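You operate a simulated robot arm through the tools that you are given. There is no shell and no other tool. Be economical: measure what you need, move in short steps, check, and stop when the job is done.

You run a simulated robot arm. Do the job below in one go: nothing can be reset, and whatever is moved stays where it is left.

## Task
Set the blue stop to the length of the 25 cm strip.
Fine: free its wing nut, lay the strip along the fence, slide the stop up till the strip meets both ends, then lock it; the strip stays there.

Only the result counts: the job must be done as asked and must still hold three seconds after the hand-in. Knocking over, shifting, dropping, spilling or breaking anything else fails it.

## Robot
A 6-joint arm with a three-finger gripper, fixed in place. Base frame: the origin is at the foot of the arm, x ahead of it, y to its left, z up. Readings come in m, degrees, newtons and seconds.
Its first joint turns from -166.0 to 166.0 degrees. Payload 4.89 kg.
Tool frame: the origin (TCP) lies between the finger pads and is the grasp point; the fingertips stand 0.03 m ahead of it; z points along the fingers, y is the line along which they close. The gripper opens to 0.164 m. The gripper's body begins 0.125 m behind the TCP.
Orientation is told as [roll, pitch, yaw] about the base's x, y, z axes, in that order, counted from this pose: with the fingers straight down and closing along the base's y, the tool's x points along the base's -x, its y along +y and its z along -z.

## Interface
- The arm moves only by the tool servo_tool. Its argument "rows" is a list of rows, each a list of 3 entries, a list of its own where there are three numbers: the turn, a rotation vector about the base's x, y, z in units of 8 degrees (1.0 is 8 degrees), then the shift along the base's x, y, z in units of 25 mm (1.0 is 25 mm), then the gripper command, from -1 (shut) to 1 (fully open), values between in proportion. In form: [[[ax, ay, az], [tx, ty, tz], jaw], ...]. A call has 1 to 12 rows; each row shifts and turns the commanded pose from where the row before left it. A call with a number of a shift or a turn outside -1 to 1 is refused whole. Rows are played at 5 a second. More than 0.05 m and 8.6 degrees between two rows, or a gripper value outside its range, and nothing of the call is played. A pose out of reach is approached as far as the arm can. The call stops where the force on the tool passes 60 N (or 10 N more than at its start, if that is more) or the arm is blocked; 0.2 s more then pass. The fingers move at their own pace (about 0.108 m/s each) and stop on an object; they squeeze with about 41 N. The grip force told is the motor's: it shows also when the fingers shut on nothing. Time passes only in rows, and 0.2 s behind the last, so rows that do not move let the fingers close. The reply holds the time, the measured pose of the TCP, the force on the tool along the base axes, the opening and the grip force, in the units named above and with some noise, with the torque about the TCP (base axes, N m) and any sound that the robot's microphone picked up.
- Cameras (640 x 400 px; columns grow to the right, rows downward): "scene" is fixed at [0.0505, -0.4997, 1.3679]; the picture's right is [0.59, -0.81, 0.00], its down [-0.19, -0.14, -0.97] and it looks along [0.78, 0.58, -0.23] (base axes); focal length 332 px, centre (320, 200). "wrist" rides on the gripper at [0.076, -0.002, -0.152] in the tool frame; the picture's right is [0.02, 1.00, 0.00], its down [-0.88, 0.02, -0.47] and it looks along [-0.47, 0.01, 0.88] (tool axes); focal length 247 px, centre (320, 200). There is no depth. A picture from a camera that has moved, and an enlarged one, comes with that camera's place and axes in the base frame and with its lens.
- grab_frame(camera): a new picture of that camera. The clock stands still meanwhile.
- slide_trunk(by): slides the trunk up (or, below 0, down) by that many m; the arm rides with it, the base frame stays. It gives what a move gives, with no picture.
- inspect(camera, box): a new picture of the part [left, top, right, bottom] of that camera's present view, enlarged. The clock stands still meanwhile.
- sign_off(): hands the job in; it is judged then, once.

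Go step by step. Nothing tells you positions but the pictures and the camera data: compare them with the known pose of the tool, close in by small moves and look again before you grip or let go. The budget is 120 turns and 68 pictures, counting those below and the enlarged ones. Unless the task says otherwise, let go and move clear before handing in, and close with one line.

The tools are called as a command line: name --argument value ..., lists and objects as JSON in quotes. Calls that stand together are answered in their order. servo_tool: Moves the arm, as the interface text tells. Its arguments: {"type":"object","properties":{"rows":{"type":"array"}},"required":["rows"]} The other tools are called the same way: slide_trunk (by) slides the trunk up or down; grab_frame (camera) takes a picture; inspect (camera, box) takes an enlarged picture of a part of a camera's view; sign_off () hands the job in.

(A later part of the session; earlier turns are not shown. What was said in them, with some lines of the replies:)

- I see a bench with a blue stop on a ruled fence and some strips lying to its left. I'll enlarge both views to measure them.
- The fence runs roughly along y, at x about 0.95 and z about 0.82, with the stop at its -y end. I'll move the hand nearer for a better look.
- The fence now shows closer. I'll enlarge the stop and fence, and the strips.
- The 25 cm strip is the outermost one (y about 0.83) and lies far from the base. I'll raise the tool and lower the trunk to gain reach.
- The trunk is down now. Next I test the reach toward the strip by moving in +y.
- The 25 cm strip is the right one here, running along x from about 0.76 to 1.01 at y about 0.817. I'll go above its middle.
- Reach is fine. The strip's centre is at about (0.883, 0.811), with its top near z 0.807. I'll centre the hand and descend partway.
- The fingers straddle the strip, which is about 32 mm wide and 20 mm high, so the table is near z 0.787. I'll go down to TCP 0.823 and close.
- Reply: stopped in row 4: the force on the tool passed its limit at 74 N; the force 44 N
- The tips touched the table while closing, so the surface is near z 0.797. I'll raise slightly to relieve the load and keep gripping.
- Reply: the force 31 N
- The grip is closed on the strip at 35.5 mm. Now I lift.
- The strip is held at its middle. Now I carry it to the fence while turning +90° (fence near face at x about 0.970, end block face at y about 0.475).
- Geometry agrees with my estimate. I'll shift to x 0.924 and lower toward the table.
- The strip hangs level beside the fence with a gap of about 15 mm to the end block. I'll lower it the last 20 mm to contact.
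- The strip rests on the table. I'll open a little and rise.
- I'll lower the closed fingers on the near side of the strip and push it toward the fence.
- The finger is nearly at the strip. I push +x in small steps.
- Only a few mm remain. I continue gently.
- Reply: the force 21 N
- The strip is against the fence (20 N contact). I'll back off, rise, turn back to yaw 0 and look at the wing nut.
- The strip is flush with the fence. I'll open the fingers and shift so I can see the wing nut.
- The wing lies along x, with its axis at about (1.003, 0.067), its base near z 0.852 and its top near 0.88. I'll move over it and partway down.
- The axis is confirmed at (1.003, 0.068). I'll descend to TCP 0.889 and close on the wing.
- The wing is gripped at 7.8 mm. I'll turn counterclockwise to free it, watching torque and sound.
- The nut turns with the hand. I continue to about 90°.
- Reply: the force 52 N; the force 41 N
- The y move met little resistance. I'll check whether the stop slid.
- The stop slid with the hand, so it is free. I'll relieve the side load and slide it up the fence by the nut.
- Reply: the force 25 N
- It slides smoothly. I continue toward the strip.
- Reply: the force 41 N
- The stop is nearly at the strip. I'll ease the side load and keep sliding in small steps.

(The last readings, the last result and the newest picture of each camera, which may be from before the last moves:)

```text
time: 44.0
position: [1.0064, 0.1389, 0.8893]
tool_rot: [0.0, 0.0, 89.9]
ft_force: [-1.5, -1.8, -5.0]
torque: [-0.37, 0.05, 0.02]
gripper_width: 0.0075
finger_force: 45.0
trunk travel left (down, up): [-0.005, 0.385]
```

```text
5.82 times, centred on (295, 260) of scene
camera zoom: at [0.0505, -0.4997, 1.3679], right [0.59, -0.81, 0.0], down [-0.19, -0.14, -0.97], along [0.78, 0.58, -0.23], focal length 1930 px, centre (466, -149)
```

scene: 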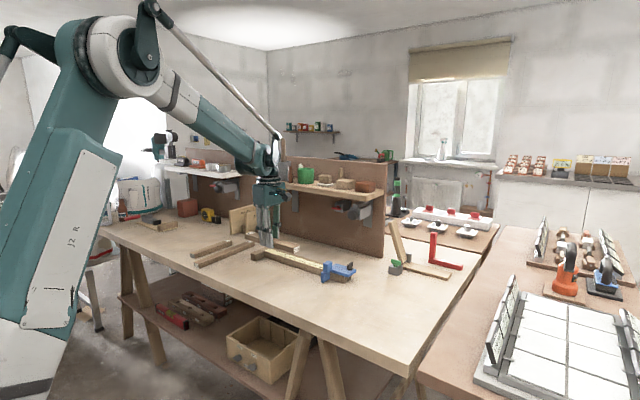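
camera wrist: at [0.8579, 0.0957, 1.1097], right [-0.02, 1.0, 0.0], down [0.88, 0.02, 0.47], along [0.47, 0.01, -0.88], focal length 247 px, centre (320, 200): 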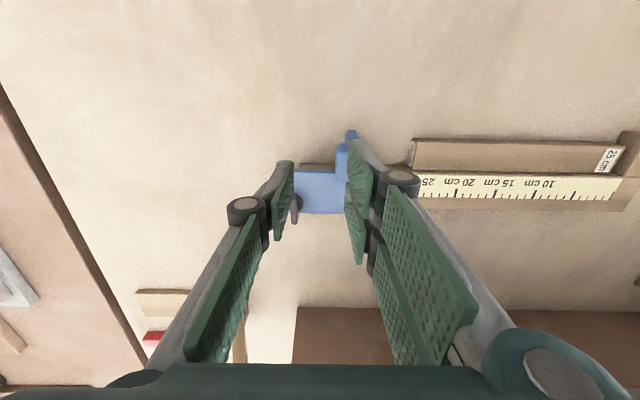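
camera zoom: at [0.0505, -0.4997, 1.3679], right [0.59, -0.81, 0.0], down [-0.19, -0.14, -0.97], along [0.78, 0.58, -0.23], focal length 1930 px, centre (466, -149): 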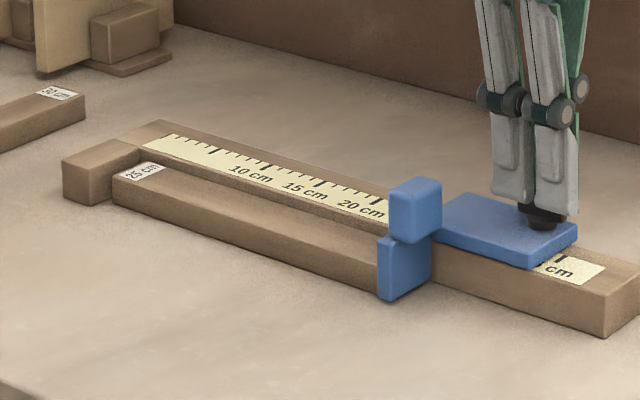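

The jaw now touches the strip. The remaining gap to the end block is about 14 mm.

servo_tool --rows '[[[0, 0, 0], [0, 0.15, 0], -1], [[0, 0, 0], [0, 0.15, 0], -1], [[0, 0, 0], [0, 0.1, 0], -1], [[0, 0, 0], [0, 0, 0], -1]]'

inspect --camera "scene" --box '[240, 230, 320, 280]'

```text
time: 45.0
position: [1.0057, 0.1466, 0.8897]
tool_rot: [-0.1, 0.1, 89.7]
ft_force: [-10.5, -40.1, -4.7]
torque: [-1.5, 0.29, 0.01]
gripper_width: 0.0076
finger_force: 44.9
trunk travel left (down, up): [-0.005, 0.385]
```

```text
8.00 times, centred on (280, 255) of scene
camera zoom: at [0.0505, -0.4997, 1.3679], right [0.59, -0.81, 0.0], down [-0.19, -0.14, -0.97], along [0.78, 0.58, -0.23], focal length 2654 px, centre (640, -240)
```

zoom: 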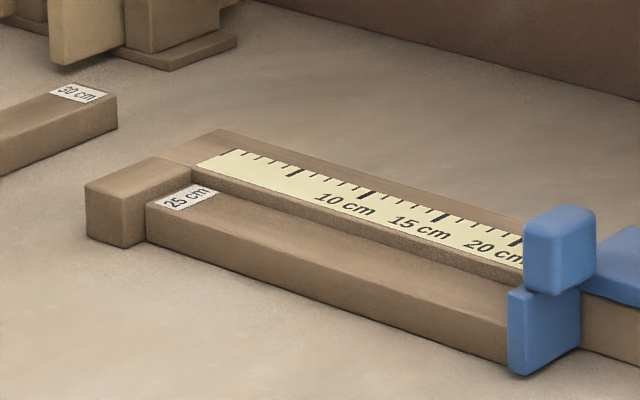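

Resistance of 40 N shows the strip is tight between the jaw and the end block. I'll ease the push slightly and turn the nut back clockwise to lock.

servo_tool --rows '[[[0, 0, 0], [0, -0.03, 0], -1], [[0, 0, -0.5], [0, 0, 0], -1], [[0, 0, -0.5], [0, 0, 0], -1], [[0, 0, -0.5], [0, 0, 0], -1], [[0, 0, -0.5], [0, 0, 0], -1], [[0, 0, 0], [0, 0, 0], -1]]'

```text
time: 46.4
position: [1.0053, 0.1482, 0.8897]
tool_rot: [-0.1, 0.0, 74.0]
ft_force: [15.0, -47.4, 9.9]
torque: [-1.13, -0.38, -0.03]
gripper_width: 0.0074
finger_force: 44.8
trunk travel left (down, up): [-0.005, 0.385]
```

servo_tool --rows '[[[0, 0, -0.5], [-0.02, -0.04, 0], -1], [[0, 0, -0.5], [0, 0, 0], -1], [[0, 0, -0.5], [0, 0, 0], -1], [[0, 0, -0.5], [0, 0, 0], -1], [[0, 0, 0], [0, 0, 0], -1]]'

```text
time: 47.4
position: [1.0064, 0.1481, 0.8892]
tool_rot: [-0.2, 0.0, 59.5]
ft_force: [7.6, -10.0, -5.3]
torque: [-0.12, -0.19, -0.03]
gripper_width: 0.0075
finger_force: 43.9
trunk travel left (down, up): [-0.005, 0.385]
stopped in row 4: the force on the tool passed its limit at 61 N (the readings are from after the stop); the commanded pose is now the measured one
```

The load has eased to 10 N while still pressing. I continue clockwise.

servo_tool --rows '[[[0, 0, -0.5], [0, 0.02, 0], -1], [[0, 0, -0.5], [0, 0, 0], -1], [[0, 0, -0.5], [0, 0, 0], -1], [[0, 0, 0], [0, 0, 0], -1]]'

```text
time: 48.4
position: [1.0057, 0.1477, 0.89]
tool_rot: [-0.2, 0.0, 47.3]
ft_force: [-2.9, -23.7, -13.3]
torque: [-0.8, 0.33, -0.02]
gripper_width: 0.0075
finger_force: 45.3
trunk travel left (down, up): [-0.005, 0.385]
```

servo_tool --rows '[[[0, 0, -0.5], [0, 0, 0], -1], [[0, 0, -0.5], [0, 0, 0], -1], [[0, 0, -0.5], [0, 0, 0], -1], [[0, 0, 0], [0, 0, 0], -1]]'

```text
time: 49.4
position: [1.0053, 0.1487, 0.8886]
tool_rot: [-0.2, 0.0, 35.4]
ft_force: [16.4, -33.3, -0.8]
torque: [-0.64, -0.63, -0.01]
gripper_width: 0.0075
finger_force: 45.0
trunk travel left (down, up): [-0.005, 0.385]
```

servo_tool --rows '[[[0, 0, -0.5], [0.02, -0.02, 0], -1], [[0, 0, -0.5], [0, 0, 0], -1], [[0, 0, -0.5], [0, 0, 0], -1], [[0, 0, 0], [0, 0, 0], -1]]'

servo_tool --rows '[[[0, 0, -0.5], [0, 0, 0], -1], [[0, 0, -0.5], [0, 0, 0], -1], [[0, 0, -0.5], [0, 0, 0], -1], [[0, 0, 0], [0, 0, 0], -1]]'

```text
time: 50.4
position: [1.0058, 0.1483, 0.8901]
tool_rot: [-0.2, -0.1, 23.4]
ft_force: [17.8, -31.0, 8.1]
torque: [-0.95, -0.06, 0.01]
gripper_width: 0.0078
finger_force: 45.5
trunk travel left (down, up): [-0.005, 0.385]
```

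```text
time: 51.4
position: [1.0041, 0.1488, 0.889]
tool_rot: [-0.2, 0.0, 11.4]
ft_force: [20.7, -24.3, 9.8]
torque: [-0.45, -0.99, 0.01]
gripper_width: 0.0074
finger_force: 45.0
trunk travel left (down, up): [-0.005, 0.385]
```

servo_tool --rows '[[[0, 0, -0.5], [0.02, 0, 0], -1], [[0, 0, -0.5], [0, 0, 0], -1], [[0, 0, -0.5], [0, 0, 0], -1], [[0, 0, 0], [0, 0, 0], -1]]'

inspect --camera "scene" --box '[240, 220, 352, 290]'

```text
time: 52.4
position: [1.0068, 0.1486, 0.8902]
tool_rot: [-0.3, 0.1, -0.7]
ft_force: [3.0, -21.2, -0.7]
torque: [-0.47, -0.13, -0.01]
gripper_width: 0.0078
finger_force: 44.7
trunk travel left (down, up): [-0.005, 0.385]
```

```text
5.71 times, centred on (296, 255) of scene
camera zoom: at [0.0505, -0.4997, 1.3679], right [0.59, -0.81, 0.0], down [-0.19, -0.14, -0.97], along [0.78, 0.58, -0.23], focal length 1896 px, centre (457, -114)
```

zoom: 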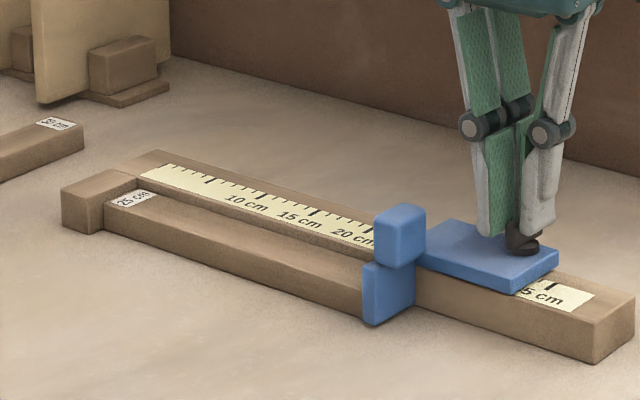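

The nut is back at its starting angle. I'll turn a few degrees more to be sure it's tight, then check for give.

servo_tool --rows '[[[0, 0, -0.5], [0, 0, 0], -1], [[0, 0, -0.5], [0, 0, 0], -1], [[0, 0, 0], [0, 0, 0], -1]]'

servo_tool --rows '[[[0, 0, 0], [0, -0.08, 0], -1], [[0, 0, 0], [0, 0, 0], -1]]'

```text
time: 53.2
position: [1.0053, 0.1477, 0.8905]
tool_rot: [-0.2, -0.1, -8.6]
ft_force: [17.1, -25.5, 6.8]
torque: [-0.61, -0.41, 1.46]
gripper_width: 0.0101
finger_force: 45.2
trunk travel left (down, up): [-0.005, 0.385]
```

```text
time: 53.8
position: [1.0058, 0.1479, 0.891]
tool_rot: [-0.2, 0.0, -8.5]
ft_force: [13.5, -9.2, -2.4]
torque: [-0.18, -0.69, 1.4]
gripper_width: 0.0103
finger_force: 44.6
trunk travel left (down, up): [-0.005, 0.385]
```

The nut is at its hard stop (torque 1.4 N·m). I'll do a gentle tug back to confirm the lock.

servo_tool --rows '[[[0, 0, 0.5], [0, -0.08, 0], -1], [[0, 0, 0.5], [0, 0, 0], -1], [[0, 0, 0], [0, 0, 0], -1]]'

inspect --camera "scene" --box '[240, 220, 352, 290]'

```text
time: 54.6
position: [1.0061, 0.1474, 0.8894]
tool_rot: [-0.3, 0.1, -0.5]
ft_force: [-17.3, 3.1, -18.4]
torque: [0.13, 0.09, -0.02]
gripper_width: 0.0078
finger_force: 45.3
trunk travel left (down, up): [-0.005, 0.385]
```

```text
5.71 times, centred on (296, 255) of scene
camera zoom: at [0.0505, -0.4997, 1.3679], right [0.59, -0.81, 0.0], down [-0.19, -0.14, -0.97], along [0.78, 0.58, -0.23], focal length 1896 px, centre (457, -114)
```

zoom: 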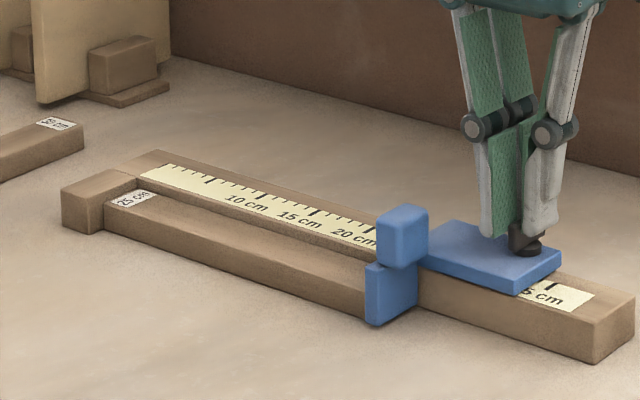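

The stop may have given about 1 mm on the tug. I'll press it back up against the strip, then check the nut is still tight before letting go.

servo_tool --rows '[[[0, 0, 0], [-0.03, 0.08, 0], -1], [[0, 0, 0], [0, 0.06, 0], -1], [[0, 0, 0], [0, 0, 0], -1]]'

inspect --camera "scene" --box '[240, 220, 352, 290]'

```text
time: 55.4
position: [1.0055, 0.1487, 0.8894]
tool_rot: [-0.3, 0.1, -0.5]
ft_force: [-34.4, -12.5, -25.8]
torque: [-0.25, 0.95, -0.02]
gripper_width: 0.0075
finger_force: 44.7
trunk travel left (down, up): [-0.005, 0.385]
```

```text
5.71 times, centred on (296, 255) of scene
camera zoom: at [0.0505, -0.4997, 1.3679], right [0.59, -0.81, 0.0], down [-0.19, -0.14, -0.97], along [0.78, 0.58, -0.23], focal length 1896 px, centre (457, -114)
```

zoom: 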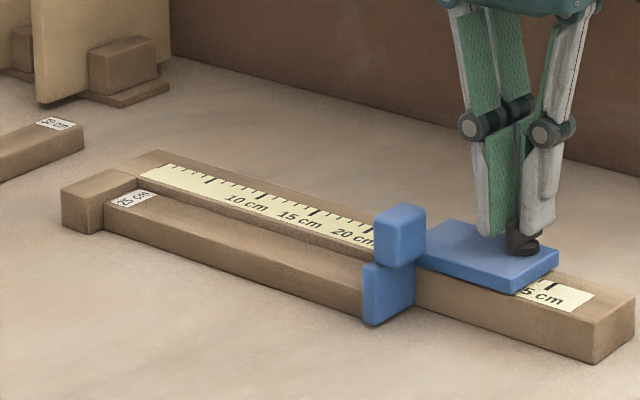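

Pressed back, the jaw is again tight on the strip. I'll ease the side load, give the nut a last firm tightening, then open and rise straight up.

servo_tool --rows '[[[0, 0, -0.4], [-0.05, 0.02, 0], -1], [[0, 0, -0.4], [0, 0, 0], -1], [[0, 0, 0], [0, 0, 0], -1]]'

servo_tool --rows '[[[0, 0, 0], [0, 0, 0], -0.6], [[0, 0, 0], [0, 0, 0], -0.5], [[0, 0, 0], [0, 0, 0], -0.5]]'

inspect --camera "scene" --box '[240, 220, 352, 290]'

```text
time: 56.2
position: [1.0061, 0.1491, 0.8902]
tool_rot: [-0.2, 0.0, -7.0]
ft_force: [6.6, -18.7, -15.3]
torque: [-0.4, -0.6, 1.31]
gripper_width: 0.0093
finger_force: 44.8
trunk travel left (down, up): [-0.005, 0.385]
```

```text
time: 57.0
position: [1.004, 0.1495, 0.89]
tool_rot: [-0.3, 0.0, -6.8]
ft_force: [0.2, 0.3, 0.9]
torque: [0.0, 0.0, 0.01]
gripper_width: 0.0411
finger_force: 0.0
trunk travel left (down, up): [-0.005, 0.385]
```

```text
5.71 times, centred on (296, 255) of scene
camera zoom: at [0.0505, -0.4997, 1.3679], right [0.59, -0.81, 0.0], down [-0.19, -0.14, -0.97], along [0.78, 0.58, -0.23], focal length 1896 px, centre (457, -114)
```

zoom: 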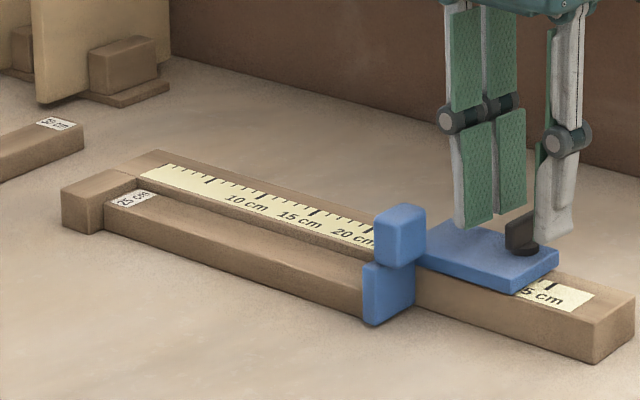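

The stop stayed put on release. I'll rise and check both ends close up.

servo_tool --rows '[[[0, 0, 0], [0, 0, 1], -0.5], [[0, 0, 0], [0, 0, 1], -0.5], [[0, 0, 0.8], [0, 0, 1], -0.5], [[0, 0, 0], [-1, 0, 1], -0.5], [[0, 0, 0], [-1, 0.5, 1], -0.5], [[0, 0, 0], [-1, 1, 0.5], -0.5], [[0, 0, 0], [-1, 1, 0], -0.5], [[0, 0, 0], [-1, 1, 0], 0.5], [[0, 0, 0], [-1, 1, 0], 0.5], [[0, 0, 0], [0, 1, 0], 0.5], [[0, 0, 0], [0, 0, 0], 0.5]]'

grab_frame --camera "wrist"

inspect --camera "scene" --box '[245, 242, 275, 266]'

inspect --camera "scene" --box '[295, 250, 345, 285]'

```text
time: 59.4
position: [0.8556, 0.2874, 1.0254]
tool_rot: [-0.3, 0.1, -0.4]
ft_force: [-0.6, -1.2, 0.3]
torque: [0.11, -0.01, -0.02]
gripper_width: 0.1229
finger_force: 0.1
trunk travel left (down, up): [-0.005, 0.385]
```

```text
25 pictures are left
camera wrist: at [0.7774, 0.2872, 1.1771], right [-0.01, 1.0, 0.0], down [0.88, 0.01, 0.47], along [0.47, 0.0, -0.88], focal length 247 px, centre (320, 200)
```

wrist: 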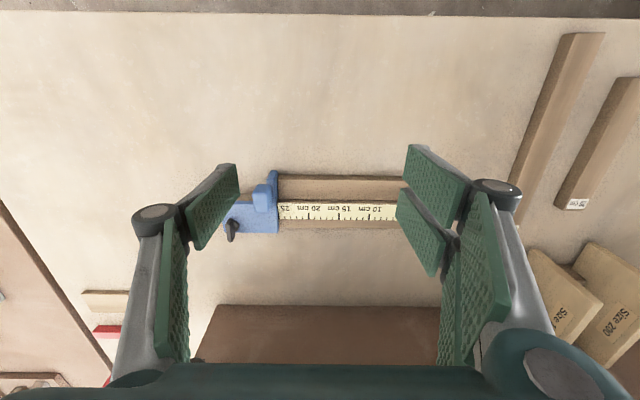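

```text
16.00 times, centred on (260, 254) of scene
camera zoom: at [0.0505, -0.4997, 1.3679], right [0.59, -0.81, 0.0], down [-0.19, -0.14, -0.97], along [0.78, 0.58, -0.23], focal length 5308 px, centre (1280, -664)
```

zoom: 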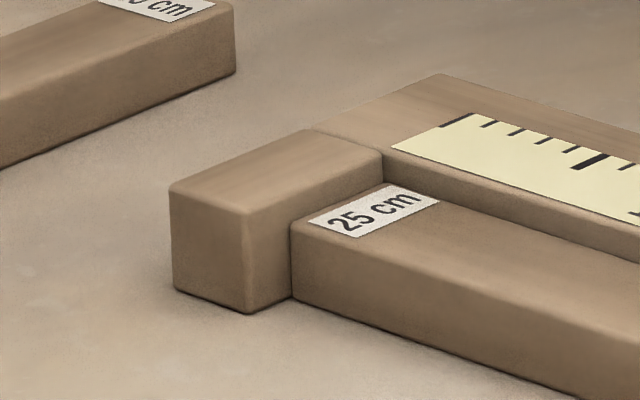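

```text
11.43 times, centred on (320, 268) of scene
camera zoom: at [0.0505, -0.4997, 1.3679], right [0.59, -0.81, 0.0], down [-0.19, -0.14, -0.97], along [0.78, 0.58, -0.23], focal length 3791 px, centre (320, -571)
```

zoom: 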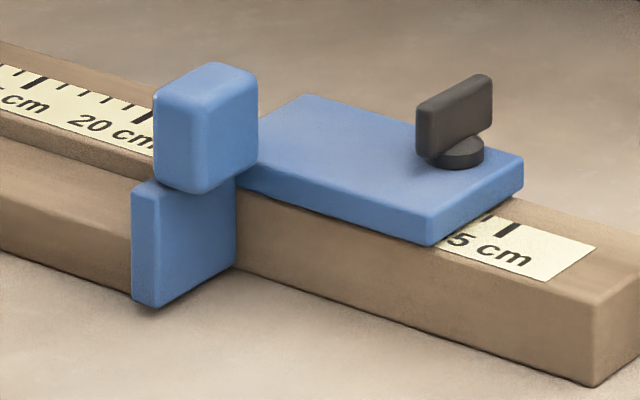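

Both ends look closed from the scene camera. I'll also verify from above with the wrist camera.

servo_tool --rows '[[[0, 0, 0], [0, 1, 0], 1], [[0, 0, 0], [0, 1, 0], 1], [[0, 0, 0], [0, 0, 0], 1]]'

inspect --camera "wrist" --box '[200, 150, 290, 206]'

inspect --camera "wrist" --box '[340, 160, 420, 240]'

```text
time: 60.2
position: [0.8528, 0.3394, 1.028]
tool_rot: [-0.1, 0.0, -0.5]
ft_force: [-0.6, -1.8, 0.2]
torque: [0.09, -0.01, 0.01]
gripper_width: 0.164
finger_force: 0.0
trunk travel left (down, up): [-0.005, 0.385]
```

```text
7.11 times, centred on (245, 178) of wrist
camera zoom: at [0.7755, 0.3393, 1.1793], right [-0.01, 1.0, 0.0], down [0.88, 0.01, 0.47], along [0.47, 0.0, -0.88], focal length 1756 px, centre (853, 356)
```

zoom: 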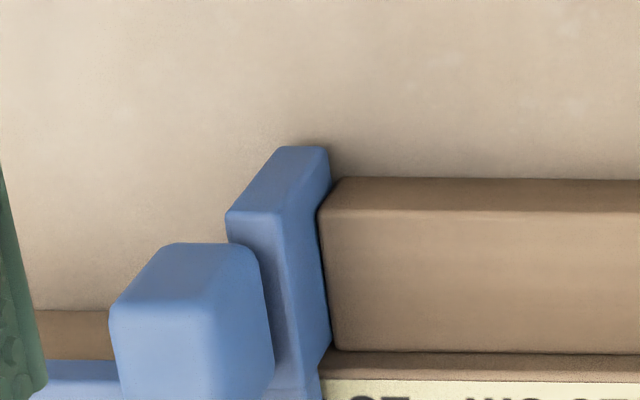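

```text
5.00 times, centred on (380, 200) of wrist
camera zoom: at [0.7755, 0.3393, 1.1793], right [-0.01, 1.0, 0.0], down [0.88, 0.01, 0.47], along [0.47, 0.0, -0.88], focal length 1235 px, centre (20, 200)
```

zoom: 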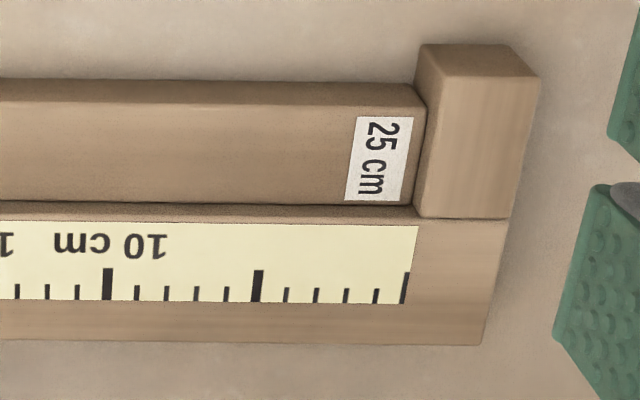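

The strip meets the end block, the fence and the stop's jaw, the nut is at its hard stop, and the hand is clear. Handing in.

sign_off

```text
The job is handed in.
```

The blue stop is set to the 25 cm strip, which stays along the fence touching both the end block and the jaw. The wing nut is turned back to its hard stop; a tug before the final tightening shifted the stop by about 1.5 mm, and I pressed it back. It stayed put when I let go, but I didn't repeat the tug.
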